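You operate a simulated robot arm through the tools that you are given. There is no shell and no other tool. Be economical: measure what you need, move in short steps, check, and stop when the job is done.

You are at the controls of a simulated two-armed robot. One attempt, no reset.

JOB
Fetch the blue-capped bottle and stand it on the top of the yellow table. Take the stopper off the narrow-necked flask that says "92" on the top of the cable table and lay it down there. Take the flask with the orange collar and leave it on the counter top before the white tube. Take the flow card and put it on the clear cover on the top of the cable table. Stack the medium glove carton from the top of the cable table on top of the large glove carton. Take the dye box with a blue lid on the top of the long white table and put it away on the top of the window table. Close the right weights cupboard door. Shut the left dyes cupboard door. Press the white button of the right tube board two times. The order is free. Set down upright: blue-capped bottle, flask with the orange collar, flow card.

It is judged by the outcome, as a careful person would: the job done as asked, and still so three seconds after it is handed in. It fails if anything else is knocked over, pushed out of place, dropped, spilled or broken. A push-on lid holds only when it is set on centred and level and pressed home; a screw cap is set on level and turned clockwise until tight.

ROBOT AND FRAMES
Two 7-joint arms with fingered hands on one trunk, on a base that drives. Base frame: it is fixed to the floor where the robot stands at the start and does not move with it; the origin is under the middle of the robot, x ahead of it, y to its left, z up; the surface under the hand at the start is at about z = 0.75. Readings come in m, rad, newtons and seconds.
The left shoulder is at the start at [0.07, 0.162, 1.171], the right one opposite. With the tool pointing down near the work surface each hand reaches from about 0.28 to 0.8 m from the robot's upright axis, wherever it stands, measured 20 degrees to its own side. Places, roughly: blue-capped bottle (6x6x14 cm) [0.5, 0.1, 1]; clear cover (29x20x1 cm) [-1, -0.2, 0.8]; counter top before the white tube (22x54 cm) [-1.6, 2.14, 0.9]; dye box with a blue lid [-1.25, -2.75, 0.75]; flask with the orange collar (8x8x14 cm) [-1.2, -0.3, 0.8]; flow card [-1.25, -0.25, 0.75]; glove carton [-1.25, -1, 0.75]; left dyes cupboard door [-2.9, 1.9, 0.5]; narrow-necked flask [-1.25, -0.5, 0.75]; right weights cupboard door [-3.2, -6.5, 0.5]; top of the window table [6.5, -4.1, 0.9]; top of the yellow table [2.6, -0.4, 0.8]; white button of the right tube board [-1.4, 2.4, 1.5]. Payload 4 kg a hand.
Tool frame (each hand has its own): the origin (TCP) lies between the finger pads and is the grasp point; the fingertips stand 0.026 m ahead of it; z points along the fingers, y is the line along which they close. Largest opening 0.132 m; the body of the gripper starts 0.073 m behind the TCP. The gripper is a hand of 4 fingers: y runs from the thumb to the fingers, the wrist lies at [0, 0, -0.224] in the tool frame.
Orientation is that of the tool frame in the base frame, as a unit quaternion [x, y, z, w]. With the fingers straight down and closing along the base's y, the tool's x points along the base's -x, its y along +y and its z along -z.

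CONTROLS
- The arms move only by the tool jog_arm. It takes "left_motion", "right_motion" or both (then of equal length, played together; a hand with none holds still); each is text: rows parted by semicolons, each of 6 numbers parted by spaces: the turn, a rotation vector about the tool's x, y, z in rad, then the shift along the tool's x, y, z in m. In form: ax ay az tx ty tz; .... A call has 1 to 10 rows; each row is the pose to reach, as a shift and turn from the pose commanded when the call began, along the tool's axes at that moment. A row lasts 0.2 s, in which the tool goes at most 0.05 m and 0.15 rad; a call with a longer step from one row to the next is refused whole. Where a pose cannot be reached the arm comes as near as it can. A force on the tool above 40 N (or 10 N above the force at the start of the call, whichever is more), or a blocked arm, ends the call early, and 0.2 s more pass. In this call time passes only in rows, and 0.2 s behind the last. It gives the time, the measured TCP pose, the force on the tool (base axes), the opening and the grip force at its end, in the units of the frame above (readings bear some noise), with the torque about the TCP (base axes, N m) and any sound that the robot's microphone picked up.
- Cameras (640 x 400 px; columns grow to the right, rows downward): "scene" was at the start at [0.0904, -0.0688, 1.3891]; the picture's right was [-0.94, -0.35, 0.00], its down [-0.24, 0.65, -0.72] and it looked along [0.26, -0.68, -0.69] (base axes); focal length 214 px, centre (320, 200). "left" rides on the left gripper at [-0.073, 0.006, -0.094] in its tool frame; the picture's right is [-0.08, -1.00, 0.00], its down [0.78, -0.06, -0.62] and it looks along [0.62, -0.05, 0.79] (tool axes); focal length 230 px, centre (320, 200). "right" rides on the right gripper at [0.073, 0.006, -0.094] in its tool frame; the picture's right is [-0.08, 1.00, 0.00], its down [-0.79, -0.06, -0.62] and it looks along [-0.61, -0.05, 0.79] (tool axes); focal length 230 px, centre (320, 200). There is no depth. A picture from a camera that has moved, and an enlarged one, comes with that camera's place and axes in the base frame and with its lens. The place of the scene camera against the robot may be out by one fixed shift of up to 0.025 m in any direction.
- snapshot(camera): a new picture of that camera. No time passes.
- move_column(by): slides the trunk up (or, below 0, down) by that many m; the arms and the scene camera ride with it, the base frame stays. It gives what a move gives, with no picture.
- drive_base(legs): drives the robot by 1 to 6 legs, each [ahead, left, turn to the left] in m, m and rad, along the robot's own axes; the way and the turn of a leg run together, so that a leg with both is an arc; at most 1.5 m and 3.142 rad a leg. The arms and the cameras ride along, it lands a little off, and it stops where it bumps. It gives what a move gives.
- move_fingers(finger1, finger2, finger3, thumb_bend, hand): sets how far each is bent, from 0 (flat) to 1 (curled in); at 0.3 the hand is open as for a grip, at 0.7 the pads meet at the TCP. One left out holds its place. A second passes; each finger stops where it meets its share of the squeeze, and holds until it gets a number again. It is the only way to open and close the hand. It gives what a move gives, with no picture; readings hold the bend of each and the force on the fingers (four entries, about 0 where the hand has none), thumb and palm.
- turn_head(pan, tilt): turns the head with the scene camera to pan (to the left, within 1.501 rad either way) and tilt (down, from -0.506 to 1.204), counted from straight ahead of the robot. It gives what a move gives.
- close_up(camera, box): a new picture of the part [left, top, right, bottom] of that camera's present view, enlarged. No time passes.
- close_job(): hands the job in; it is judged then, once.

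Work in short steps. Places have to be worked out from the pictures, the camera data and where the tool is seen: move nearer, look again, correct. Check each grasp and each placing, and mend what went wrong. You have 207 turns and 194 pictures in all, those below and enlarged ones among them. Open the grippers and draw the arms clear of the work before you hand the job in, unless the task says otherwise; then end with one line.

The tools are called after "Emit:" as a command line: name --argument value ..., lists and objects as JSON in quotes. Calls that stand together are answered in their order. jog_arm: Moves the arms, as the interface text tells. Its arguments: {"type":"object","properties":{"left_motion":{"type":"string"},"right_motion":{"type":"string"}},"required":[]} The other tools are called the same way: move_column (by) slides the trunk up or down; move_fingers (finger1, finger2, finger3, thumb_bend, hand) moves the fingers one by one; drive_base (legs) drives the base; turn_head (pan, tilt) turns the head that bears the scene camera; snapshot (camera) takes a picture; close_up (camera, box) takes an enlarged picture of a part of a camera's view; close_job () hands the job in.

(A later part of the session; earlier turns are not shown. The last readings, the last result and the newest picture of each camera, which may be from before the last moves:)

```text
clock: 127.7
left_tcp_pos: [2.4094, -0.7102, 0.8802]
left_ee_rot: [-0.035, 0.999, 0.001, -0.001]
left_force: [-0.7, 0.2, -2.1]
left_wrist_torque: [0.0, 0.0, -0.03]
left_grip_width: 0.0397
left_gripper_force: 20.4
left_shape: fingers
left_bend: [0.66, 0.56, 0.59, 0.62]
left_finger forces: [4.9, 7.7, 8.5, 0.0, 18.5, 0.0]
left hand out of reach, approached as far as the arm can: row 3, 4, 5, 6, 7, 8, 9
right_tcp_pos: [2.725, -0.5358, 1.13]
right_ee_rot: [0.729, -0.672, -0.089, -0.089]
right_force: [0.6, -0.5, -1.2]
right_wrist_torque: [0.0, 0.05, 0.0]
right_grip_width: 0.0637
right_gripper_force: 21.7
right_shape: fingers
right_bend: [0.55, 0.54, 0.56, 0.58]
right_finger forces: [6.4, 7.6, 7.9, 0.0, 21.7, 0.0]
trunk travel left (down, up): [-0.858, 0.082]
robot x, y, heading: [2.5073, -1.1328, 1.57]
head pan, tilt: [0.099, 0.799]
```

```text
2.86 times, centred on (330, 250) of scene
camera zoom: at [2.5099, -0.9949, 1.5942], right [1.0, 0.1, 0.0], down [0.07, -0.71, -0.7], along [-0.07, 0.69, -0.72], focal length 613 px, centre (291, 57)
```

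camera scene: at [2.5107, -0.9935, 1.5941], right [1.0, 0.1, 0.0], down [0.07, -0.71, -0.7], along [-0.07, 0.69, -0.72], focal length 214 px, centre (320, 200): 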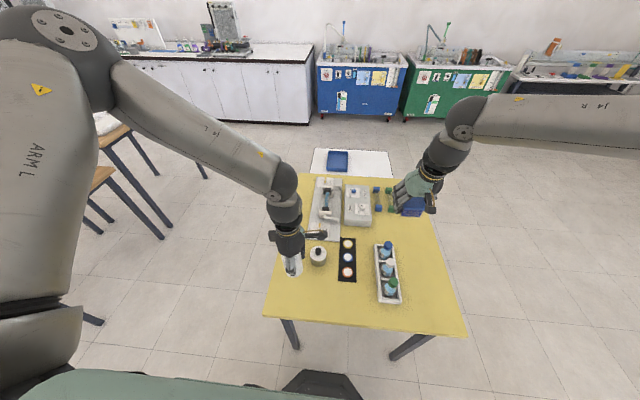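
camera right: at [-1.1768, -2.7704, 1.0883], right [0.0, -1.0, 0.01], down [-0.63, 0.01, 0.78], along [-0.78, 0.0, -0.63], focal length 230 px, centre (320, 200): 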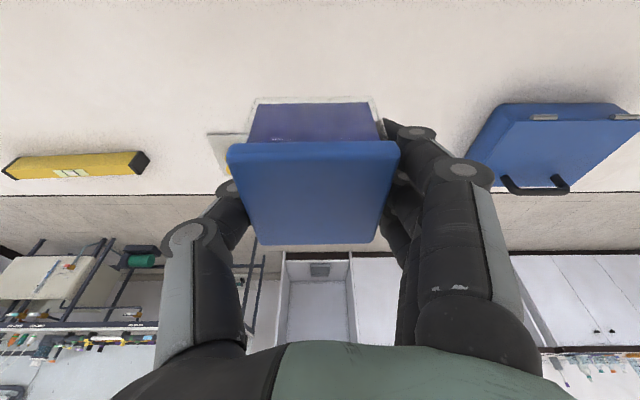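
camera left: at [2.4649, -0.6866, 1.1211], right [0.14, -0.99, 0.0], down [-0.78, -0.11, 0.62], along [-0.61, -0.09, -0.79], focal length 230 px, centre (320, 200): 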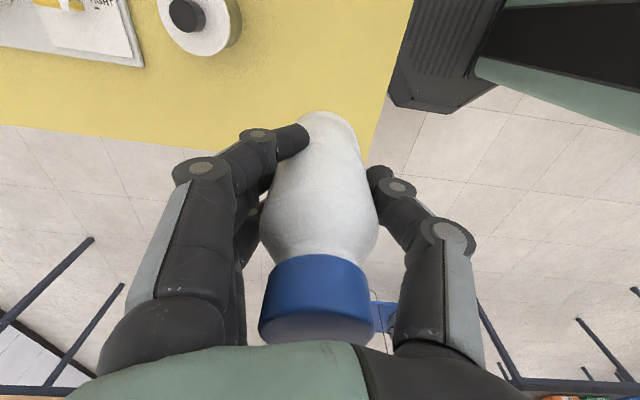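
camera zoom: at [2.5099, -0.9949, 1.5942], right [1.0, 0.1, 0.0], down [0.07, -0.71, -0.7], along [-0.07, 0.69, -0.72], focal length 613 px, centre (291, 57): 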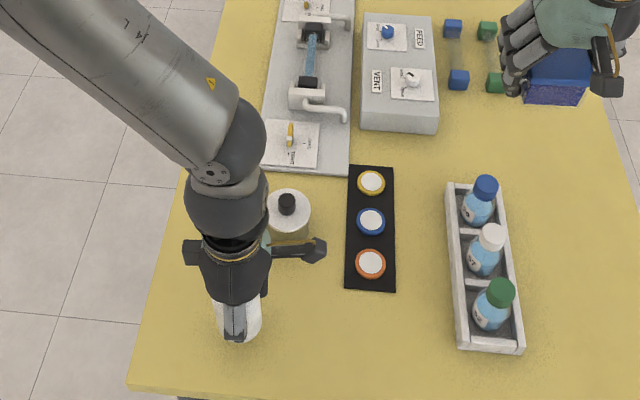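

The arm's limit is reached without contact; I lower the remaining bit with the trunk (right hand is still well above everything).

Emit:
move_column --by -0.03

Emit:
snapshot --camera "left"

```text
clock: 128.4
left_tcp_pos: [2.4105, -0.7116, 0.8531]
left_ee_rot: [-0.035, 0.999, 0.004, -0.002]
left_force: [-0.8, 1.5, 22.6]
left_wrist_torque: [0.06, 0.07, -0.02]
left_grip_width: 0.0393
left_gripper_force: 24.0
left_shape: fingers
left_bend: [0.67, 0.58, 0.61, 0.62]
left_finger forces: [6.0, 9.5, 11.2, 0.0, 21.0, 0.1]
right_tcp_pos: [2.7255, -0.5388, 1.1014]
right_ee_rot: [0.729, -0.673, -0.09, -0.091]
right_force: [0.2, -0.5, -0.7]
right_wrist_torque: [-0.01, 0.0, -0.02]
right_grip_width: 0.0638
right_gripper_force: 21.6
right_shape: fingers
right_bend: [0.55, 0.54, 0.56, 0.58]
right_finger forces: [6.4, 7.6, 7.8, 0.0, 21.7, 0.0]
trunk travel left (down, up): [-0.828, 0.112]
robot x, y, heading: [2.5024, -1.1328, 1.564]
head pan, tilt: [0.099, 0.799]
```

```text
143 pictures are left
camera left: at [2.4833, -0.7005, 0.9461], right [0.15, -0.99, -0.01], down [-0.78, -0.12, 0.62], along [-0.61, -0.08, -0.79], focal length 230 px, centre (320, 200)
```

left: 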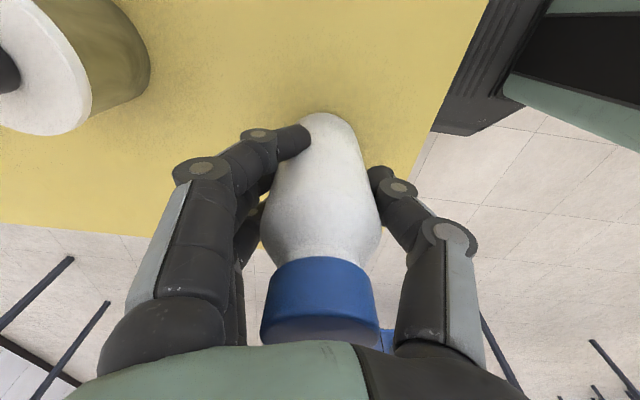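

Bottle stands with ~22 N pressed; I relieve 4 mm and open the fingers modestly.

Emit:
move_column --by 0.005

Emit:
move_fingers --hand "left" --finger1 0.38 --finger2 0.38 --finger3 0.38 --thumb_bend 0.38

Emit:
snapshot --camera "left"

```text
clock: 128.9
left_tcp_pos: [2.4107, -0.7123, 0.8557]
left_ee_rot: [-0.035, 0.999, 0.0, -0.002]
left_force: [0.3, -0.8, -2.8]
left_wrist_torque: [-0.02, -0.02, 0.01]
left_grip_width: 0.0396
left_gripper_force: 21.9
left_shape: fingers
left_bend: [0.66, 0.57, 0.6, 0.62]
left_finger forces: [5.6, 8.4, 9.2, 0.0, 19.9, 0.0]
right_tcp_pos: [2.7241, -0.5352, 1.105]
right_ee_rot: [0.729, -0.672, -0.089, -0.09]
right_force: [-0.5, 1.1, -0.5]
right_wrist_torque: [0.02, -0.01, 0.01]
right_grip_width: 0.0639
right_gripper_force: 22.0
right_shape: fingers
right_bend: [0.55, 0.54, 0.56, 0.58]
right_finger forces: [6.3, 7.5, 7.8, 0.1, 21.7, 0.1]
trunk travel left (down, up): [-0.833, 0.107]
robot x, y, heading: [2.5052, -1.1338, 1.57]
head pan, tilt: [0.099, 0.799]
```

```text
clock: 129.9
left_tcp_pos: [2.4114, -0.711, 0.8567]
left_ee_rot: [-0.035, 0.999, 0.001, -0.002]
left_force: [-0.3, 0.2, 0.7]
left_wrist_torque: [-0.04, -0.01, -0.01]
left_grip_width: 0.1095
left_gripper_force: 0.0
left_shape: fingers
left_bend: [0.38, 0.38, 0.38, 0.38]
left_finger forces: [0.0, 0.1, 0.0, 0.0, 0.0, 0.1]
right_tcp_pos: [2.7245, -0.5358, 1.105]
right_ee_rot: [0.728, -0.674, -0.089, -0.09]
right_force: [0.3, -1.0, 0.2]
right_wrist_torque: [0.0, -0.02, 0.0]
right_grip_width: 0.0635
right_gripper_force: 21.7
right_shape: fingers
right_bend: [0.55, 0.54, 0.56, 0.58]
right_finger forces: [6.3, 7.6, 7.8, 0.0, 21.7, 0.1]
trunk travel left (down, up): [-0.833, 0.107]
robot x, y, heading: [2.5094, -1.1321, 1.565]
head pan, tilt: [0.099, 0.799]
```

```text
142 pictures are left
camera left: at [2.4829, -0.7, 0.9488], right [0.15, -0.99, 0.0], down [-0.78, -0.12, 0.62], along [-0.61, -0.09, -0.78], focal length 230 px, centre (320, 200)
```

left: 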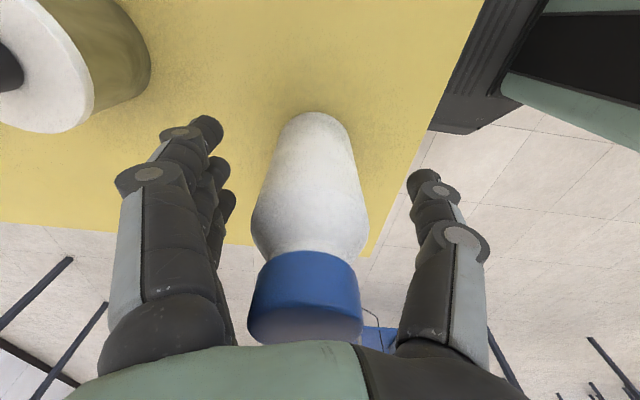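

Bottle stands free. I rise straight with trunk, then arm, back away and turn to face +x.

Emit:
move_column --by 0.1

Emit:
jog_arm --left_motion "0 0 0 0 0 -0.04; 0 0 0 0 0 -0.08; 0 0 0 0 0 -0.12; 0 0 0 0 0 -0.16"

Emit:
drive_base --legs '[[-0.45, 0, 0], [0, 0, -1.57]]'

Emit:
turn_head --pan -0.3 --tilt 0.35

Emit:
snapshot --camera "scene"

```text
clock: 131.3
left_tcp_pos: [2.4113, -0.7116, 0.9564]
left_ee_rot: [-0.035, 0.999, 0.001, -0.001]
left_force: [0.8, 0.0, -0.2]
left_wrist_torque: [-0.01, 0.0, 0.01]
left_grip_width: 0.11
left_gripper_force: 0.1
left_shape: fingers
left_bend: [0.38, 0.38, 0.38, 0.38]
left_finger forces: [0.0, 0.1, 0.0, 0.0, 0.0, 0.1]
right_tcp_pos: [2.7237, -0.5365, 1.2057]
right_ee_rot: [0.729, -0.673, -0.089, -0.09]
right_force: [0.2, -0.1, 0.3]
right_wrist_torque: [0.01, 0.01, 0.0]
right_grip_width: 0.0635
right_gripper_force: 21.4
right_shape: fingers
right_bend: [0.55, 0.54, 0.56, 0.58]
right_finger forces: [6.3, 7.6, 7.9, 0.1, 21.8, 0.0]
trunk travel left (down, up): [-0.933, 0.007]
robot x, y, heading: [2.504, -1.1349, 1.571]
head pan, tilt: [0.099, 0.799]
```

```text
clock: 132.3
left_tcp_pos: [2.4124, -0.713, 1.1174]
left_ee_rot: [-0.035, 0.999, 0.002, -0.002]
left_force: [0.7, 1.4, -0.4]
left_wrist_torque: [-0.01, 0.02, 0.03]
left_grip_width: 0.1099
left_gripper_force: 0.0
left_shape: fingers
left_bend: [0.38, 0.38, 0.38, 0.38]
left_finger forces: [0.1, 0.0, 0.0, 0.0, 0.0, 0.0]
right_tcp_pos: [2.7248, -0.5362, 1.2055]
right_ee_rot: [0.729, -0.672, -0.089, -0.09]
right_force: [-0.2, 0.1, -1.5]
right_wrist_torque: [0.02, 0.0, 0.0]
right_grip_width: 0.0636
right_gripper_force: 22.2
right_shape: fingers
right_bend: [0.55, 0.54, 0.56, 0.58]
right_finger forces: [6.2, 7.6, 7.8, 0.1, 21.7, 0.1]
trunk travel left (down, up): [-0.933, 0.007]
robot x, y, heading: [2.5093, -1.133, 1.572]
head pan, tilt: [0.099, 0.799]
```

```text
clock: 138.8
left_tcp_pos: [2.9293, -1.4881, 1.1173]
left_ee_rot: [0.68, 0.733, 0.001, -0.001]
left_force: [-0.3, -0.1, -1.1]
left_wrist_torque: [0.0, -0.01, 0.02]
left_grip_width: 0.1098
left_gripper_force: 0.0
left_shape: fingers
left_bend: [0.38, 0.38, 0.38, 0.38]
left_finger forces: [0.0, 0.0, 0.0, 0.0, 0.1, 0.1]
right_tcp_pos: [3.1062, -1.8002, 1.2054]
right_ee_rot: [-0.042, 0.991, -0.001, 0.126]
right_force: [-0.2, 0.7, -1.0]
right_wrist_torque: [-0.01, 0.02, -0.03]
right_grip_width: 0.0635
right_gripper_force: 21.3
right_shape: fingers
right_bend: [0.55, 0.55, 0.56, 0.58]
right_finger forces: [6.2, 7.5, 7.6, 0.1, 21.5, 0.0]
trunk travel left (down, up): [-0.933, 0.007]
robot x, y, heading: [2.5096, -1.5848, -0.002]
head pan, tilt: [0.099, 0.799]
```

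```text
clock: 139.7
left_tcp_pos: [2.9289, -1.4883, 1.1168]
left_ee_rot: [0.68, 0.733, 0.002, -0.001]
left_force: [-0.8, -0.2, -0.2]
left_wrist_torque: [-0.02, -0.02, 0.0]
left_grip_width: 0.1097
left_gripper_force: 0.0
left_shape: fingers
left_bend: [0.38, 0.38, 0.38, 0.38]
left_finger forces: [0.1, 0.1, 0.0, 0.0, 0.0, 0.1]
right_tcp_pos: [3.1048, -1.8008, 1.2044]
right_ee_rot: [-0.042, 0.991, -0.001, 0.127]
right_force: [-0.2, -0.2, -0.9]
right_wrist_torque: [0.0, 0.01, 0.0]
right_grip_width: 0.0636
right_gripper_force: 21.9
right_shape: fingers
right_bend: [0.55, 0.55, 0.56, 0.58]
right_finger forces: [6.2, 7.5, 7.7, 0.0, 21.4, 0.1]
trunk travel left (down, up): [-0.933, 0.007]
robot x, y, heading: [2.5035, -1.583, 0.005]
head pan, tilt: [-0.3, 0.351]
```

```text
141 pictures are left
camera scene: at [2.6563, -1.6038, 1.7088], right [-0.29, -0.96, 0.0], down [-0.33, 0.1, -0.94], along [0.9, -0.28, -0.34], focal length 214 px, centre (320, 200)
```

scene: 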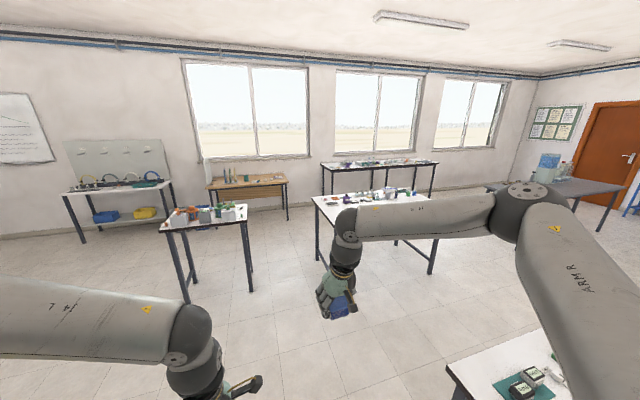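

The window table is visible behind a white table. I zoom in on it to find a free place and an approach.

Emit:
close_up --camera "scene" --box '[290, 140, 470, 250]'

```text
3.56 times, centred on (380, 195) of scene
camera zoom: at [2.6563, -1.6038, 1.7088], right [-0.29, -0.96, 0.0], down [-0.33, 0.1, -0.94], along [0.9, -0.28, -0.34], focal length 763 px, centre (107, 218)
```

zoom: 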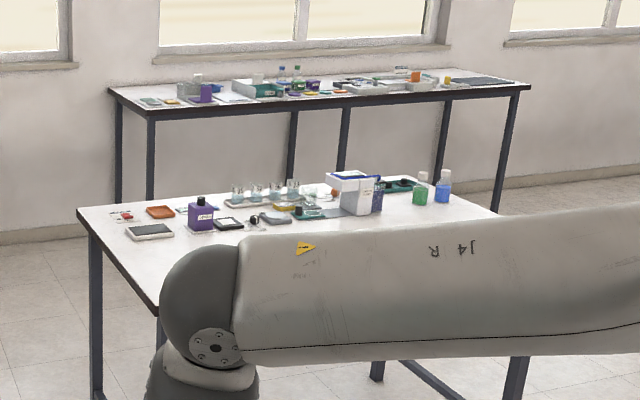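

Table estimates: white table x 4.3–5.1, y −2.25…−3.7; window table x 6.0–6.8, y −2.9…−5.2. I raise the left hand and drive through the gap at y ≈ −1.87.

Emit:
jog_arm --left_motion "0 0 0 0 0 -0.04; 0 0 0 0 0 -0.08; 0 0 0 0 0 -0.12; 0 0 0 0 0 -0.16; 0 0 0 0 0 -0.2"

Emit:
drive_base --legs '[[1.4, 0, 0], [0.0, -0.28, 0]]'

Emit:
turn_head --pan -0.15 --tilt 0.6

Emit:
snapshot --camera "scene"

```text
clock: 140.9
left_tcp_pos: [2.9252, -1.4924, 1.3188]
left_ee_rot: [0.681, 0.732, 0.004, 0.0]
left_force: [-0.2, -0.3, 0.5]
left_wrist_torque: [0.0, -0.01, 0.03]
left_grip_width: 0.1097
left_gripper_force: 0.1
left_shape: fingers
left_bend: [0.38, 0.38, 0.38, 0.38]
left_finger forces: [0.1, 0.0, 0.0, 0.0, 0.0, 0.1]
right_tcp_pos: [3.1027, -1.8013, 1.2073]
right_ee_rot: [-0.04, 0.991, 0.0, 0.127]
right_force: [-1.3, -0.3, 0.0]
right_wrist_torque: [0.03, 0.0, 0.0]
right_grip_width: 0.0635
right_gripper_force: 21.5
right_shape: fingers
right_bend: [0.55, 0.55, 0.56, 0.58]
right_finger forces: [6.3, 7.6, 7.7, 0.0, 21.5, 0.0]
trunk travel left (down, up): [-0.933, 0.007]
robot x, y, heading: [2.5054, -1.5855, 0.004]
head pan, tilt: [-0.3, 0.351]
```

```text
clock: 149.5
left_tcp_pos: [4.3469, -1.7639, 1.315]
left_ee_rot: [0.681, 0.732, 0.002, 0.0]
left_force: [0.6, 0.0, 0.6]
left_wrist_torque: [-0.01, 0.01, 0.01]
left_grip_width: 0.1096
left_gripper_force: 0.0
left_shape: fingers
left_bend: [0.38, 0.38, 0.38, 0.38]
left_finger forces: [0.0, 0.0, 0.0, 0.0, 0.0, 0.0]
right_tcp_pos: [4.5253, -2.0757, 1.2052]
right_ee_rot: [-0.041, 0.991, -0.002, 0.127]
right_force: [0.5, -0.2, 0.5]
right_wrist_torque: [-0.03, -0.01, -0.02]
right_grip_width: 0.0633
right_gripper_force: 21.7
right_shape: fingers
right_bend: [0.55, 0.55, 0.56, 0.58]
right_finger forces: [6.2, 7.7, 7.9, 0.0, 21.5, 0.1]
trunk travel left (down, up): [-0.933, 0.007]
robot x, y, heading: [3.9276, -1.8591, 0.005]
head pan, tilt: [-0.3, 0.351]
```

```text
clock: 150.3
left_tcp_pos: [4.3482, -1.7662, 1.317]
left_ee_rot: [0.68, 0.733, 0.002, 0.0]
left_force: [-0.4, 0.2, 1.0]
left_wrist_torque: [0.01, -0.01, -0.01]
left_grip_width: 0.1098
left_gripper_force: 0.0
left_shape: fingers
left_bend: [0.38, 0.38, 0.38, 0.38]
left_finger forces: [0.0, 0.1, 0.1, 0.1, 0.1, 0.0]
right_tcp_pos: [4.5241, -2.0774, 1.2062]
right_ee_rot: [-0.042, 0.991, 0.0, 0.127]
right_force: [0.5, -0.2, -0.7]
right_wrist_torque: [-0.03, 0.02, 0.0]
right_grip_width: 0.0638
right_gripper_force: 21.5
right_shape: fingers
right_bend: [0.55, 0.55, 0.56, 0.58]
right_finger forces: [6.2, 7.7, 7.8, 0.1, 21.5, 0.1]
trunk travel left (down, up): [-0.933, 0.007]
robot x, y, heading: [3.9281, -1.8592, 0.001]
head pan, tilt: [-0.15, 0.6]
```

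```text
139 pictures are left
camera scene: at [4.074, -1.8669, 1.6861], right [-0.15, -0.99, 0.0], down [-0.56, 0.08, -0.83], along [0.82, -0.12, -0.56], focal length 214 px, centre (320, 200)
```

scene: 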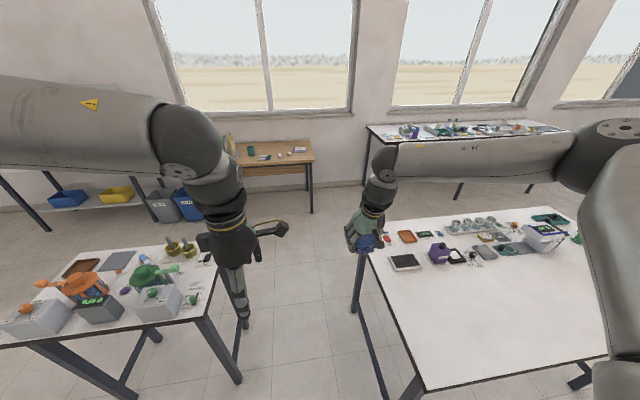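

The gap is centred on my y. I drive through to x ≈ 5.5 and strafe right into the aisle.

Emit:
drive_base --legs '[[1.5, 0, 0], [0.05, 0, 0], [0, -0.95, 0]]'

Emit:
turn_head --pan -0.2 --tilt 0.75

Emit:
snapshot --camera "scene"

Emit:
snapshot --camera "right"

```text
clock: 162.8
left_tcp_pos: [5.8992, -2.7194, 1.3158]
left_ee_rot: [0.684, 0.729, 0.002, 0.0]
left_force: [-0.4, 0.7, 0.6]
left_wrist_torque: [0.0, -0.01, 0.03]
left_grip_width: 0.1098
left_gripper_force: 0.1
left_shape: fingers
left_bend: [0.38, 0.38, 0.38, 0.38]
left_finger forces: [0.1, 0.1, 0.1, 0.0, 0.0, 0.1]
right_tcp_pos: [6.0722, -3.0315, 1.2056]
right_ee_rot: [-0.037, 0.991, -0.002, 0.128]
right_force: [-0.2, -0.2, -1.0]
right_wrist_torque: [-0.01, -0.04, 0.0]
right_grip_width: 0.0635
right_gripper_force: 21.2
right_shape: fingers
right_bend: [0.55, 0.55, 0.56, 0.58]
right_finger forces: [6.2, 7.6, 7.8, 0.1, 21.5, 0.0]
trunk travel left (down, up): [-0.933, 0.007]
robot x, y, heading: [5.4734, -2.8101, -0.004]
head pan, tilt: [-0.15, 0.6]
```

```text
clock: 163.5
left_tcp_pos: [5.8979, -2.7194, 1.3174]
left_ee_rot: [0.684, 0.729, 0.003, -0.001]
left_force: [0.0, -0.7, -0.4]
left_wrist_torque: [0.0, -0.04, -0.05]
left_grip_width: 0.1097
left_gripper_force: 0.1
left_shape: fingers
left_bend: [0.38, 0.38, 0.38, 0.38]
left_finger forces: [0.0, 0.1, 0.1, 0.0, 0.1, 0.0]
right_tcp_pos: [6.0727, -3.0325, 1.2039]
right_ee_rot: [-0.037, 0.991, -0.001, 0.127]
right_force: [0.1, 1.2, -0.9]
right_wrist_torque: [0.02, -0.03, -0.01]
right_grip_width: 0.0634
right_gripper_force: 22.0
right_shape: fingers
right_bend: [0.55, 0.55, 0.56, 0.58]
right_finger forces: [6.3, 7.6, 7.8, 0.1, 21.5, 0.2]
trunk travel left (down, up): [-0.933, 0.007]
robot x, y, heading: [5.4719, -2.813, -0.007]
head pan, tilt: [-0.201, 0.75]
```

```text
138 pictures are left
camera scene: at [5.6171, -2.8203, 1.6733], right [-0.21, -0.98, 0.0], down [-0.67, 0.14, -0.73], along [0.72, -0.15, -0.68], focal length 214 px, centre (320, 200)
```

scene: 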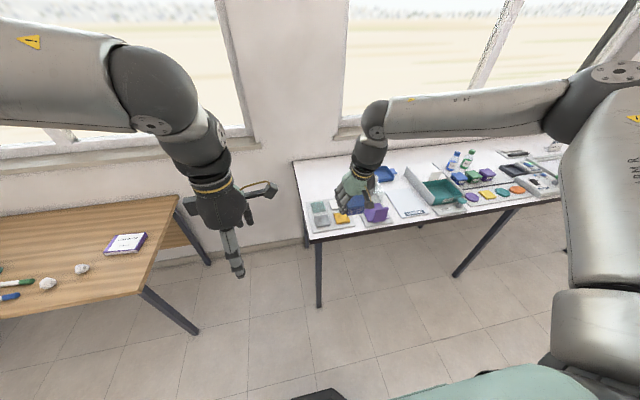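

```text
137 pictures are left
camera right: at [5.978, -3.0341, 1.2763], right [0.0, 1.0, 0.01], down [0.61, -0.01, 0.79], along [0.79, 0.0, -0.61], focal length 230 px, centre (320, 200)
```

right: 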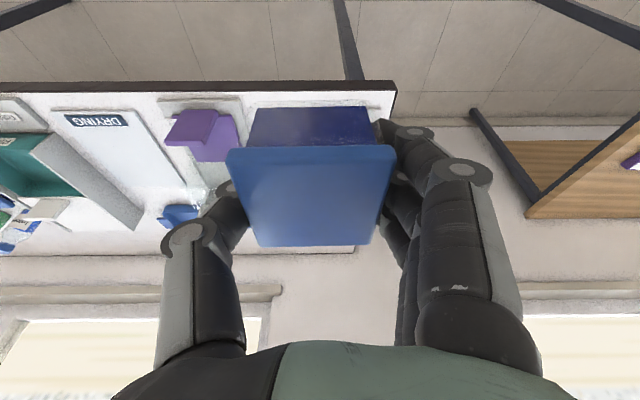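

Emit:
close_up --camera "scene" --box '[285, 130, 585, 260]'

```text
2.13 times, centred on (435, 195) of scene
camera zoom: at [5.6171, -2.8203, 1.6733], right [-0.21, -0.98, 0.0], down [-0.67, 0.14, -0.73], along [0.72, -0.15, -0.68], focal length 458 px, centre (75, 211)
```

zoom: 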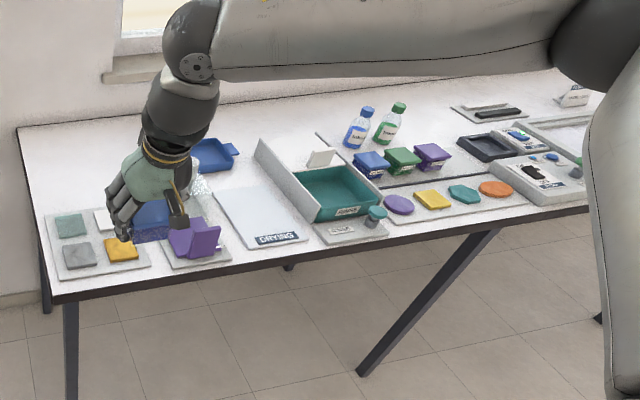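

There is free space at the back-left corner of the window table around (6.57, -3.07). I drive in until the box hangs above it.

Emit:
drive_base --legs '[[0.3, -0.05, 0.005], [0.17, 0, 0]]'

Emit:
snapshot --camera "scene"

Emit:
snapshot --camera "right"

```text
clock: 166.8
left_tcp_pos: [6.3574, -2.7614, 1.3157]
left_ee_rot: [0.677, 0.736, 0.002, -0.003]
left_force: [0.4, -0.2, -1.2]
left_wrist_torque: [0.05, 0.07, 0.0]
left_grip_width: 0.1098
left_gripper_force: 0.1
left_shape: fingers
left_bend: [0.38, 0.38, 0.38, 0.38]
left_finger forces: [0.0, 0.0, 0.0, 0.0, 0.0, 0.0]
right_tcp_pos: [6.5371, -3.0708, 1.2022]
right_ee_rot: [-0.044, 0.991, 0.002, 0.124]
right_force: [1.0, -0.8, -1.0]
right_wrist_torque: [0.03, 0.02, 0.0]
right_grip_width: 0.0637
right_gripper_force: 21.8
right_shape: fingers
right_bend: [0.55, 0.55, 0.56, 0.58]
right_finger forces: [6.2, 7.5, 7.9, 0.0, 21.7, 0.0]
trunk travel left (down, up): [-0.933, 0.007]
robot x, y, heading: [5.932, -2.8538, 0.013]
head pan, tilt: [-0.201, 0.75]
stopped in leg 2: the robot was blocked; the commanded pose is now the measured one
```

```text
135 pictures are left
camera scene: at [6.0798, -2.8666, 1.6726], right [-0.19, -0.98, 0.0], down [-0.67, 0.13, -0.73], along [0.72, -0.14, -0.69], focal length 214 px, centre (320, 200)
```

scene: 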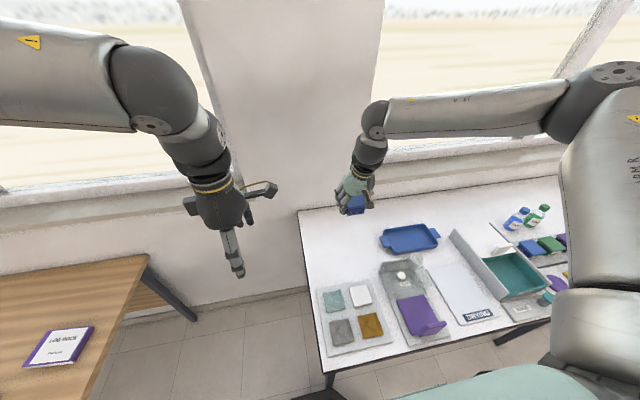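

```text
134 pictures are left
camera right: at [6.4425, -3.0733, 1.2731], right [-0.01, 1.0, 0.01], down [0.61, 0.0, 0.79], along [0.79, 0.02, -0.61], focal length 230 px, centre (320, 200)
```

right: 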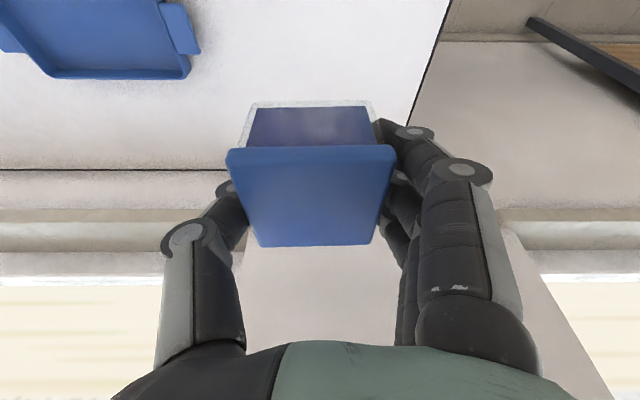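

Clear spot below. Lower with the trunk.

Emit:
move_column --by -0.21

Emit:
snapshot --camera "right"

Emit:
snapshot --camera "scene"

```text
clock: 169.1
left_tcp_pos: [6.3532, -2.755, 1.1058]
left_ee_rot: [0.678, 0.735, 0.002, -0.001]
left_force: [-0.6, -0.5, -0.3]
left_wrist_torque: [0.01, 0.03, 0.02]
left_grip_width: 0.1098
left_gripper_force: 0.0
left_shape: fingers
left_bend: [0.38, 0.38, 0.38, 0.38]
left_finger forces: [0.0, 0.0, 0.0, 0.1, 0.0, 0.1]
right_tcp_pos: [6.5335, -3.0658, 0.9945]
right_ee_rot: [-0.045, 0.991, 0.0, 0.127]
right_force: [-0.7, 0.2, -0.7]
right_wrist_torque: [0.0, -0.01, 0.0]
right_grip_width: 0.0635
right_gripper_force: 21.9
right_shape: fingers
right_bend: [0.55, 0.55, 0.56, 0.58]
right_finger forces: [6.2, 7.6, 7.8, 0.0, 21.7, 0.0]
trunk travel left (down, up): [-0.723, 0.217]
robot x, y, heading: [5.9309, -2.8543, 0.004]
head pan, tilt: [-0.201, 0.75]
```

```text
133 pictures are left
camera right: at [6.4387, -3.0689, 1.0659], right [-0.01, 1.0, 0.01], down [0.61, 0.0, 0.79], along [0.79, 0.02, -0.61], focal length 230 px, centre (320, 200)
```

right: 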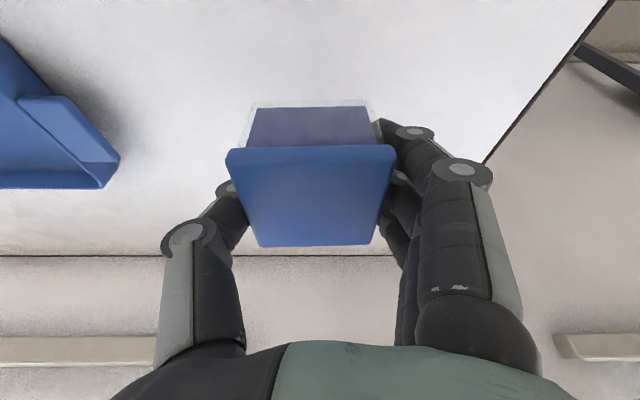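

```text
132 pictures are left
camera scene: at [6.0747, -2.861, 1.4633], right [-0.19, -0.98, 0.0], down [-0.67, 0.13, -0.73], along [0.72, -0.14, -0.68], focal length 214 px, centre (320, 200)
```

scene: 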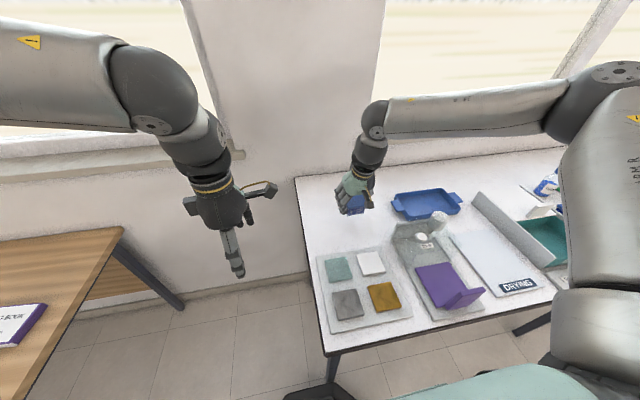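

Emit:
move_column --by -0.05

```text
clock: 170.0
left_tcp_pos: [6.3531, -2.7561, 1.0559]
left_ee_rot: [0.678, 0.735, 0.002, -0.001]
left_force: [-0.6, 0.3, 0.2]
left_wrist_torque: [0.01, 0.03, 0.01]
left_grip_width: 0.1099
left_gripper_force: 0.0
left_shape: fingers
left_bend: [0.38, 0.38, 0.38, 0.38]
left_finger forces: [0.0, 0.1, 0.1, 0.1, 0.0, 0.0]
right_tcp_pos: [6.5324, -3.0665, 0.9455]
right_ee_rot: [-0.045, 0.991, 0.001, 0.126]
right_force: [0.2, 0.0, -0.9]
right_wrist_torque: [0.0, -0.06, -0.03]
right_grip_width: 0.0635
right_gripper_force: 21.6
right_shape: fingers
right_bend: [0.55, 0.55, 0.56, 0.58]
right_finger forces: [6.2, 7.6, 7.8, 0.0, 21.7, 0.1]
trunk travel left (down, up): [-0.673, 0.267]
robot x, y, heading: [5.9312, -2.8532, 0.009]
head pan, tilt: [-0.201, 0.75]
```

No contact yet; I continue down.

Emit:
move_column --by -0.05

Emit:
snapshot --camera "right"

```text
clock: 170.5
left_tcp_pos: [6.3513, -2.7562, 1.0393]
left_ee_rot: [0.678, 0.735, 0.003, 0.001]
left_force: [-0.7, -0.1, 0.0]
left_wrist_torque: [-0.01, -0.02, 0.0]
left_grip_width: 0.1099
left_gripper_force: 0.1
left_shape: fingers
left_bend: [0.38, 0.38, 0.38, 0.38]
left_finger forces: [0.0, 0.1, 0.0, 0.0, 0.0, 0.1]
right_tcp_pos: [6.5342, -3.0625, 0.9383]
right_ee_rot: [-0.045, 0.99, 0.004, 0.137]
right_force: [-7.6, -1.3, 21.2]
right_wrist_torque: [0.66, 0.74, 0.24]
right_grip_width: 0.0631
right_gripper_force: 34.2
right_shape: fingers
right_bend: [0.6, 0.56, 0.56, 0.58]
right_finger forces: [29.3, 7.8, 7.6, 0.1, 23.8, 0.0]
trunk travel left (down, up): [-0.655, 0.285]
robot x, y, heading: [5.9311, -2.8563, 0.01]
head pan, tilt: [-0.201, 0.75]
stopped: the force on the tool passed its limit at 50 N (the readings are from after the stop); the commanded pose is now the measured one
```

```text
131 pictures are left
camera right: at [6.4395, -3.066, 1.0071], right [-0.02, 1.0, 0.02], down [0.59, 0.0, 0.81], along [0.81, 0.02, -0.59], focal length 230 px, centre (320, 200)
```

right: 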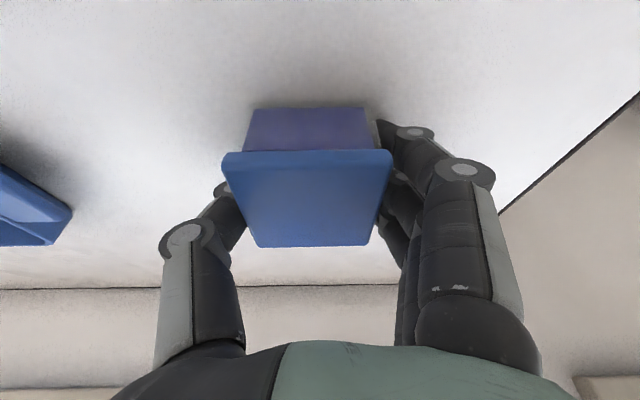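

Contact with the table. I relieve 3 mm, open thumb and fingers 2–3 first, then lift a little and open finger 1.

Emit:
move_column --by 0.004

Emit:
move_fingers --hand "right" --finger1 0.5 --finger2 0.3 --finger3 0.3 --thumb_bend 0.3

Emit:
move_column --by 0.012

Emit:
move_fingers --hand "right" --finger1 0.3

Emit:
snapshot --camera "right"

```text
clock: 171.0
left_tcp_pos: [6.3526, -2.7557, 1.0424]
left_ee_rot: [0.677, 0.736, 0.002, -0.001]
left_force: [0.3, -0.5, -0.8]
left_wrist_torque: [0.03, -0.03, 0.01]
left_grip_width: 0.1097
left_gripper_force: 0.1
left_shape: fingers
left_bend: [0.38, 0.38, 0.38, 0.38]
left_finger forces: [0.0, 0.1, 0.0, 0.0, 0.0, 0.0]
right_tcp_pos: [6.5353, -3.0631, 0.9392]
right_ee_rot: [-0.044, 0.99, 0.003, 0.134]
right_force: [0.3, 0.3, 6.7]
right_wrist_torque: [0.27, 0.17, -0.04]
right_grip_width: 0.0635
right_gripper_force: 25.2
right_shape: fingers
right_bend: [0.57, 0.56, 0.56, 0.58]
right_finger forces: [12.6, 8.1, 8.3, 0.1, 22.1, 0.1]
trunk travel left (down, up): [-0.659, 0.281]
robot x, y, heading: [5.9354, -2.8529, 0.015]
head pan, tilt: [-0.201, 0.75]
```

```text
clock: 172.0
left_tcp_pos: [6.3535, -2.7564, 1.0424]
left_ee_rot: [0.678, 0.735, 0.002, -0.001]
left_force: [0.2, -0.1, -0.6]
left_wrist_torque: [0.0, 0.0, 0.05]
left_grip_width: 0.11
left_gripper_force: 0.0
left_shape: fingers
left_bend: [0.38, 0.38, 0.38, 0.38]
left_finger forces: [0.0, 0.0, 0.0, 0.0, 0.0, 0.0]
right_tcp_pos: [6.5358, -3.0623, 0.938]
right_ee_rot: [-0.045, 0.99, 0.003, 0.134]
right_force: [0.9, -1.3, 9.7]
right_wrist_torque: [0.3, 0.1, 0.0]
right_grip_width: 0.1002
right_gripper_force: 4.8
right_shape: fingers
right_bend: [0.53, 0.3, 0.3, 0.3]
right_finger forces: [9.6, 0.0, 0.1, 0.0, 0.0, 0.0]
trunk travel left (down, up): [-0.659, 0.281]
robot x, y, heading: [5.9318, -2.8533, 0.007]
head pan, tilt: [-0.201, 0.75]
```

```text
clock: 172.6
left_tcp_pos: [6.3517, -2.7556, 1.0543]
left_ee_rot: [0.677, 0.736, 0.002, -0.001]
left_force: [0.0, 0.0, 0.2]
left_wrist_torque: [-0.01, 0.02, -0.01]
left_grip_width: 0.11
left_gripper_force: 0.1
left_shape: fingers
left_bend: [0.38, 0.38, 0.38, 0.38]
left_finger forces: [0.0, 0.1, 0.0, 0.1, 0.0, 0.0]
right_tcp_pos: [6.5364, -3.0629, 0.9484]
right_ee_rot: [-0.046, 0.99, 0.003, 0.134]
right_force: [0.7, -0.1, -0.7]
right_wrist_torque: [-0.03, 0.04, 0.0]
right_grip_width: 0.1031
right_gripper_force: 0.1
right_shape: fingers
right_bend: [0.5, 0.3, 0.3, 0.3]
right_finger forces: [0.0, 0.0, 0.0, 0.0, 0.0, 0.0]
trunk travel left (down, up): [-0.671, 0.269]
robot x, y, heading: [5.9308, -2.8509, 0.009]
head pan, tilt: [-0.201, 0.75]
```

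```text
clock: 173.6
left_tcp_pos: [6.3534, -2.756, 1.055]
left_ee_rot: [0.678, 0.735, 0.002, -0.001]
left_force: [0.1, -0.6, 0.2]
left_wrist_torque: [0.03, 0.01, 0.01]
left_grip_width: 0.1099
left_gripper_force: 0.1
left_shape: fingers
left_bend: [0.38, 0.38, 0.38, 0.38]
left_finger forces: [0.0, 0.0, 0.0, 0.0, 0.0, 0.0]
right_tcp_pos: [6.5371, -3.0623, 0.9508]
right_ee_rot: [-0.044, 0.99, 0.003, 0.133]
right_force: [0.2, 0.3, -0.8]
right_wrist_torque: [-0.01, 0.0, 0.0]
right_grip_width: 0.1355
right_gripper_force: 0.0
right_shape: fingers
right_bend: [0.3, 0.3, 0.3, 0.3]
right_finger forces: [0.1, 0.1, 0.0, 0.0, 0.1, 0.1]
trunk travel left (down, up): [-0.671, 0.269]
robot x, y, heading: [5.9345, -2.8585, 0.009]
head pan, tilt: [-0.201, 0.75]
```

```text
130 pictures are left
camera right: at [6.4413, -3.0666, 1.02], right [-0.02, 1.0, 0.02], down [0.6, 0.0, 0.8], along [0.8, 0.02, -0.6], focal length 230 px, centre (320, 200)
```

right: 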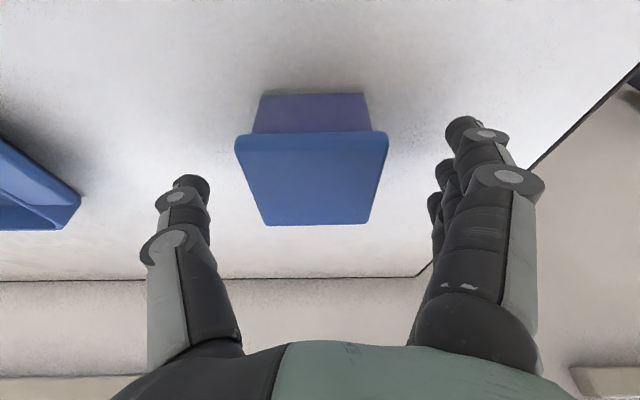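

The dye box stands on the window table. I raise the trunk, back off into the aisle and strafe along to its south end, then turn west.

Emit:
move_column --by 0.25

Emit:
close_up --camera "scene" --box '[285, 150, 485, 290]'

Emit:
drive_base --legs '[[-0.42, 0, 0], [0, -1.48, 0]]'

Emit:
turn_head --pan -1.4 --tilt 0.4

Emit:
snapshot --camera "scene"

```text
clock: 176.2
left_tcp_pos: [6.3544, -2.7568, 1.3045]
left_ee_rot: [0.677, 0.736, 0.002, -0.001]
left_force: [-0.1, -0.9, -1.5]
left_wrist_torque: [0.01, -0.01, 0.04]
left_grip_width: 0.1099
left_gripper_force: 0.1
left_shape: fingers
left_bend: [0.38, 0.38, 0.38, 0.38]
left_finger forces: [0.0, 0.1, 0.0, 0.0, 0.1, 0.0]
right_tcp_pos: [6.5374, -3.063, 1.2009]
right_ee_rot: [-0.045, 0.99, 0.003, 0.132]
right_force: [-0.2, -0.2, -0.4]
right_wrist_torque: [0.01, -0.01, -0.03]
right_grip_width: 0.1359
right_gripper_force: 0.2
right_shape: fingers
right_bend: [0.3, 0.3, 0.3, 0.3]
right_finger forces: [0.1, 0.0, 0.1, 0.1, 0.0, 0.1]
trunk travel left (down, up): [-0.921, 0.019]
robot x, y, heading: [5.9315, -2.8552, 0.009]
head pan, tilt: [-0.201, 0.75]
```

```text
2.86 times, centred on (385, 220) of scene
camera zoom: at [6.0748, -2.861, 1.6613], right [-0.19, -0.98, 0.0], down [-0.67, 0.13, -0.73], along [0.72, -0.14, -0.68], focal length 613 px, centre (134, 143)
```

zoom: 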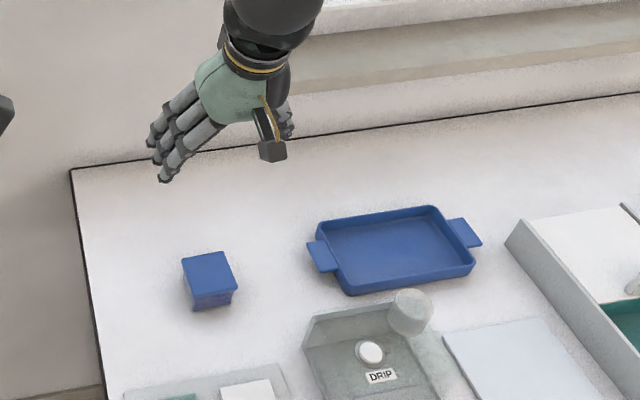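

```text
clock: 185.8
left_tcp_pos: [5.9462, -4.246, 1.3044]
left_ee_rot: [0.677, 0.736, 0.001, -0.001]
left_force: [0.4, 0.5, 0.0]
left_wrist_torque: [0.0, -0.03, -0.02]
left_grip_width: 0.1096
left_gripper_force: 0.1
left_shape: fingers
left_bend: [0.38, 0.38, 0.38, 0.38]
left_finger forces: [0.1, 0.1, 0.0, 0.0, 0.0, 0.1]
right_tcp_pos: [6.1309, -4.5512, 1.2006]
right_ee_rot: [-0.047, 0.99, 0.004, 0.133]
right_force: [0.4, -0.7, -0.5]
right_wrist_torque: [-0.02, 0.03, 0.0]
right_grip_width: 0.1357
right_gripper_force: 0.0
right_shape: fingers
right_bend: [0.3, 0.3, 0.3, 0.3]
right_finger forces: [0.0, 0.1, 0.1, 0.1, 0.0, 0.0]
trunk travel left (down, up): [-0.921, 0.019]
robot x, y, heading: [5.5261, -4.3452, 0.013]
head pan, tilt: [-0.201, 0.75]
```

```text
clock: 187.2
left_tcp_pos: [5.9464, -4.2467, 1.3046]
left_ee_rot: [0.676, 0.737, 0.002, -0.001]
left_force: [-0.5, 0.2, 0.8]
left_wrist_torque: [0.02, 0.0, -0.01]
left_grip_width: 0.11
left_gripper_force: 0.0
left_shape: fingers
left_bend: [0.38, 0.38, 0.38, 0.38]
left_finger forces: [0.1, 0.0, 0.0, 0.0, 0.0, 0.0]
right_tcp_pos: [6.1309, -4.5539, 1.201]
right_ee_rot: [-0.047, 0.99, 0.004, 0.132]
right_force: [-0.2, -1.1, -0.7]
right_wrist_torque: [0.0, -0.02, 0.0]
right_grip_width: 0.1358
right_gripper_force: 0.0
right_shape: fingers
right_bend: [0.3, 0.3, 0.3, 0.3]
right_finger forces: [0.0, 0.0, 0.0, 0.0, 0.0, 0.0]
trunk travel left (down, up): [-0.921, 0.019]
robot x, y, heading: [5.5223, -4.3449, 0.015]
head pan, tilt: [-1.4, 0.4]
```

```text
128 pictures are left
camera scene: at [5.6043, -4.4285, 1.6925], right [-0.98, -0.18, 0.0], down [-0.07, 0.38, -0.92], along [0.17, -0.91, -0.39], focal length 214 px, centre (320, 200)
```

scene: 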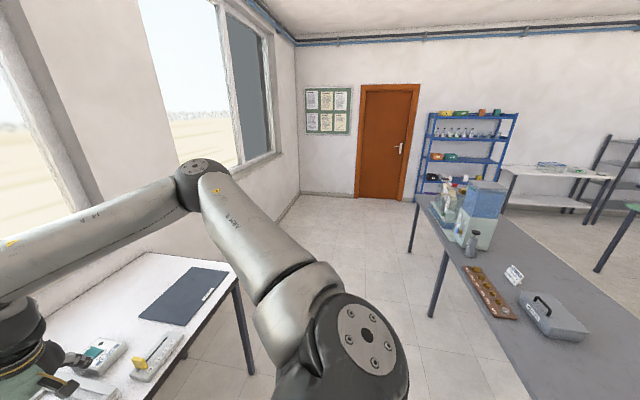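

I turn to face west; then check the lane.

Emit:
drive_base --legs '[[-0.1, 0.05, 0], [0, 0, 1.57], [0, 0, 1.555]]'

Emit:
turn_head --pan 0.0 --tilt 0.45

Emit:
snapshot --camera "scene"

```text
clock: 195.9
left_tcp_pos: [5.0002, -4.3795, 1.3051]
left_ee_rot: [0.722, -0.692, 0.002, 0.001]
left_force: [0.0, 0.0, -0.7]
left_wrist_torque: [0.02, -0.02, -0.03]
left_grip_width: 0.1098
left_gripper_force: 0.2
left_shape: fingers
left_bend: [0.38, 0.38, 0.38, 0.38]
left_finger forces: [0.0, 0.0, 0.0, 0.0, 0.1, 0.1]
right_tcp_pos: [4.829, -4.0661, 1.2003]
right_ee_rot: [0.991, 0.026, -0.134, 0.001]
right_force: [0.2, -0.3, -0.5]
right_wrist_torque: [-0.01, 0.03, 0.0]
right_grip_width: 0.1358
right_gripper_force: 0.1
right_shape: fingers
right_bend: [0.3, 0.3, 0.3, 0.3]
right_finger forces: [0.1, 0.0, 0.0, 0.1, 0.0, 0.0]
trunk travel left (down, up): [-0.921, 0.019]
robot x, y, heading: [5.4253, -4.2939, 3.113]
head pan, tilt: [-1.4, 0.4]
```

```text
clock: 197.5
left_tcp_pos: [4.9994, -4.3809, 1.3036]
left_ee_rot: [0.723, -0.691, 0.001, 0.002]
left_force: [-0.2, 1.1, 0.8]
left_wrist_torque: [0.01, 0.03, -0.02]
left_grip_width: 0.1099
left_gripper_force: 0.0
left_shape: fingers
left_bend: [0.38, 0.38, 0.38, 0.38]
left_finger forces: [0.0, 0.1, 0.0, 0.1, 0.0, 0.1]
right_tcp_pos: [4.8287, -4.066, 1.2005]
right_ee_rot: [0.991, 0.027, -0.133, 0.001]
right_force: [-0.4, 0.1, 0.4]
right_wrist_torque: [0.05, 0.01, 0.03]
right_grip_width: 0.1359
right_gripper_force: 0.1
right_shape: fingers
right_bend: [0.3, 0.3, 0.3, 0.3]
right_finger forces: [0.1, 0.0, 0.0, 0.0, 0.0, 0.0]
trunk travel left (down, up): [-0.921, 0.019]
robot x, y, heading: [5.4257, -4.3012, 3.113]
head pan, tilt: [0.0, 0.45]
```

```text
127 pictures are left
camera scene: at [5.2936, -4.2853, 1.6878], right [0.03, 1.0, 0.0], down [0.44, -0.01, -0.9], along [-0.9, 0.03, -0.44], focal length 214 px, centre (320, 200)
```

scene: 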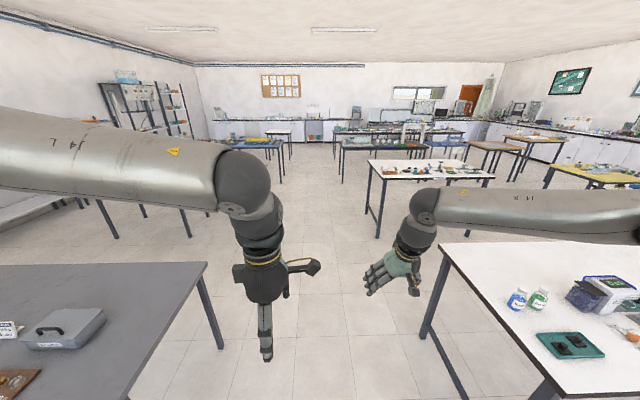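

The lane straight west is clear. I drive 5.4 m along it.

Emit:
drive_base --legs '[[1.4, 0, 0.025], [1.4, 0, 0], [1.4, 0, 0], [1.2, 0, 0]]'

Emit:
turn_head --pan 0.3 --tilt 0.35

Emit:
snapshot --camera "scene"

```text
clock: 223.3
left_tcp_pos: [-0.3978, -4.3835, 1.3037]
left_ee_rot: [0.728, -0.686, 0.0, 0.002]
left_force: [0.6, 0.5, 0.3]
left_wrist_torque: [-0.02, 0.0, -0.03]
left_grip_width: 0.11
left_gripper_force: 0.0
left_shape: fingers
left_bend: [0.38, 0.38, 0.38, 0.38]
left_finger forces: [0.0, 0.0, 0.1, 0.0, 0.1, 0.1]
right_tcp_pos: [-0.5761, -4.0724, 1.2008]
right_ee_rot: [0.99, 0.034, -0.134, 0.002]
right_force: [0.8, 0.1, 1.1]
right_wrist_torque: [0.0, 0.0, -0.01]
right_grip_width: 0.1356
right_gripper_force: 0.1
right_shape: fingers
right_bend: [0.3, 0.3, 0.3, 0.3]
right_finger forces: [0.0, 0.0, 0.0, 0.0, 0.0, 0.0]
trunk travel left (down, up): [-0.921, 0.019]
robot x, y, heading: [0.0238, -4.2946, 3.13]
head pan, tilt: [0.0, 0.45]
```

```text
clock: 224.1
left_tcp_pos: [-0.4001, -4.383, 1.3048]
left_ee_rot: [0.727, -0.686, 0.002, 0.002]
left_force: [0.0, -0.6, -0.1]
left_wrist_torque: [0.02, 0.0, -0.02]
left_grip_width: 0.1099
left_gripper_force: 0.0
left_shape: fingers
left_bend: [0.38, 0.38, 0.38, 0.38]
left_finger forces: [0.1, 0.1, 0.1, 0.0, 0.0, 0.0]
right_tcp_pos: [-0.577, -4.0729, 1.2002]
right_ee_rot: [0.99, 0.034, -0.133, 0.002]
right_force: [0.4, 0.6, -0.4]
right_wrist_torque: [-0.01, 0.06, 0.01]
right_grip_width: 0.1355
right_gripper_force: 0.1
right_shape: fingers
right_bend: [0.3, 0.3, 0.3, 0.3]
right_finger forces: [0.0, 0.1, 0.1, 0.0, 0.0, 0.0]
trunk travel left (down, up): [-0.921, 0.019]
robot x, y, heading: [0.0244, -4.2876, 3.126]
head pan, tilt: [0.3, 0.351]
```

```text
126 pictures are left
camera scene: at [-0.1049, -4.3115, 1.697], right [-0.28, 0.96, 0.0], down [0.33, 0.1, -0.94], along [-0.9, -0.27, -0.34], focal length 214 px, centre (320, 200)
```

scene: 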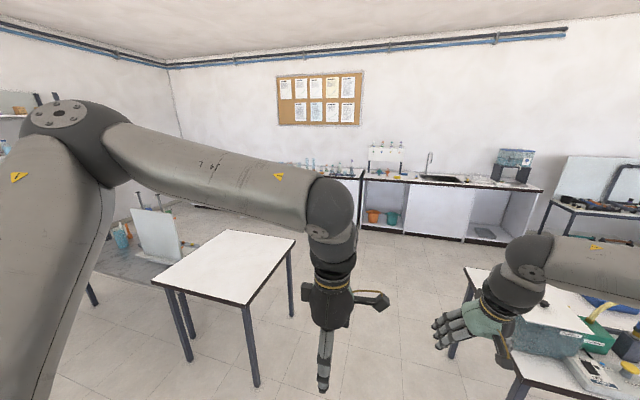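

I continue west to x ≈ -2.1 past the small white table, then look left at the cupboards.

Emit:
drive_base --legs '[[1.4, 0.0, 0.01], [0.75, 0, 0]]'

Emit:
turn_head --pan 1.1 --tilt 0.5

Emit:
snapshot --camera "scene"

Emit:
snapshot --camera "left"

```text
clock: 234.6
left_tcp_pos: [-2.526, -4.3781, 1.3053]
left_ee_rot: [0.731, -0.682, 0.0, 0.002]
left_force: [0.1, 0.2, -0.4]
left_wrist_torque: [0.0, 0.01, -0.01]
left_grip_width: 0.1101
left_gripper_force: 0.0
left_shape: fingers
left_bend: [0.38, 0.38, 0.38, 0.38]
left_finger forces: [0.0, 0.1, 0.1, 0.0, 0.0, 0.1]
right_tcp_pos: [-2.7066, -4.0677, 1.2014]
right_ee_rot: [0.99, 0.04, -0.134, 0.003]
right_force: [0.0, 0.4, 1.0]
right_wrist_torque: [-0.03, 0.02, -0.02]
right_grip_width: 0.1356
right_gripper_force: 0.1
right_shape: fingers
right_bend: [0.3, 0.3, 0.3, 0.3]
right_finger forces: [0.1, 0.1, 0.0, 0.0, 0.1, 0.0]
trunk travel left (down, up): [-0.921, 0.019]
robot x, y, heading: [-2.1076, -4.285, 3.139]
head pan, tilt: [0.3, 0.351]
```

```text
clock: 235.8
left_tcp_pos: [-2.5282, -4.377, 1.3044]
left_ee_rot: [0.731, -0.682, 0.0, 0.002]
left_force: [0.2, -0.7, -0.5]
left_wrist_torque: [-0.01, -0.01, 0.0]
left_grip_width: 0.1102
left_gripper_force: 0.1
left_shape: fingers
left_bend: [0.38, 0.38, 0.38, 0.38]
left_finger forces: [0.0, 0.0, 0.0, 0.0, 0.1, 0.1]
right_tcp_pos: [-2.7085, -4.0685, 1.2003]
right_ee_rot: [0.99, 0.039, -0.133, 0.003]
right_force: [-0.2, 0.2, -0.2]
right_wrist_torque: [0.01, -0.02, 0.04]
right_grip_width: 0.1359
right_gripper_force: 0.1
right_shape: fingers
right_bend: [0.3, 0.3, 0.3, 0.3]
right_finger forces: [0.0, 0.0, 0.2, 0.0, 0.1, 0.1]
trunk travel left (down, up): [-0.921, 0.019]
robot x, y, heading: [-2.1109, -4.2837, 3.146]
head pan, tilt: [1.1, 0.499]
```

```text
125 pictures are left
camera scene: at [-2.187, -4.3565, 1.6834], right [-0.89, 0.46, 0.0], down [0.22, 0.43, -0.88], along [-0.4, -0.78, -0.48], focal length 214 px, centre (320, 200)
```

scene: 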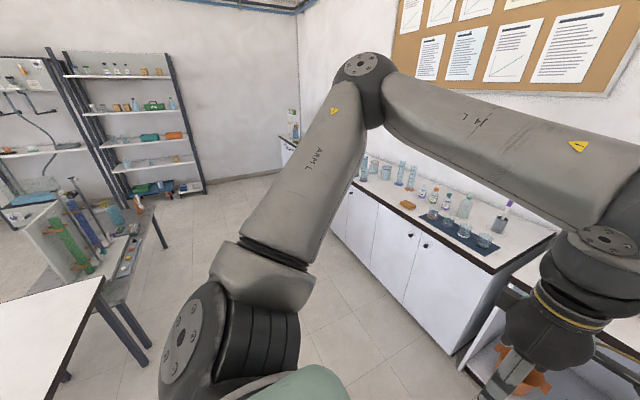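

```text
124 pictures are left
camera left: at [-2.5395, -4.3048, 1.3972], right [0.99, 0.15, 0.0], down [0.12, -0.78, 0.62], along [0.09, -0.61, -0.79], focal length 230 px, centre (320, 200)
```

left: 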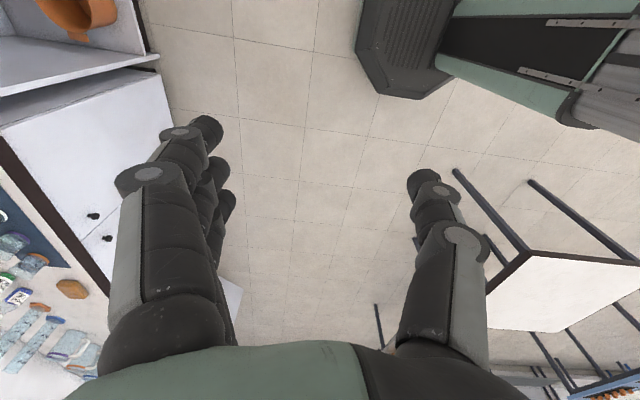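

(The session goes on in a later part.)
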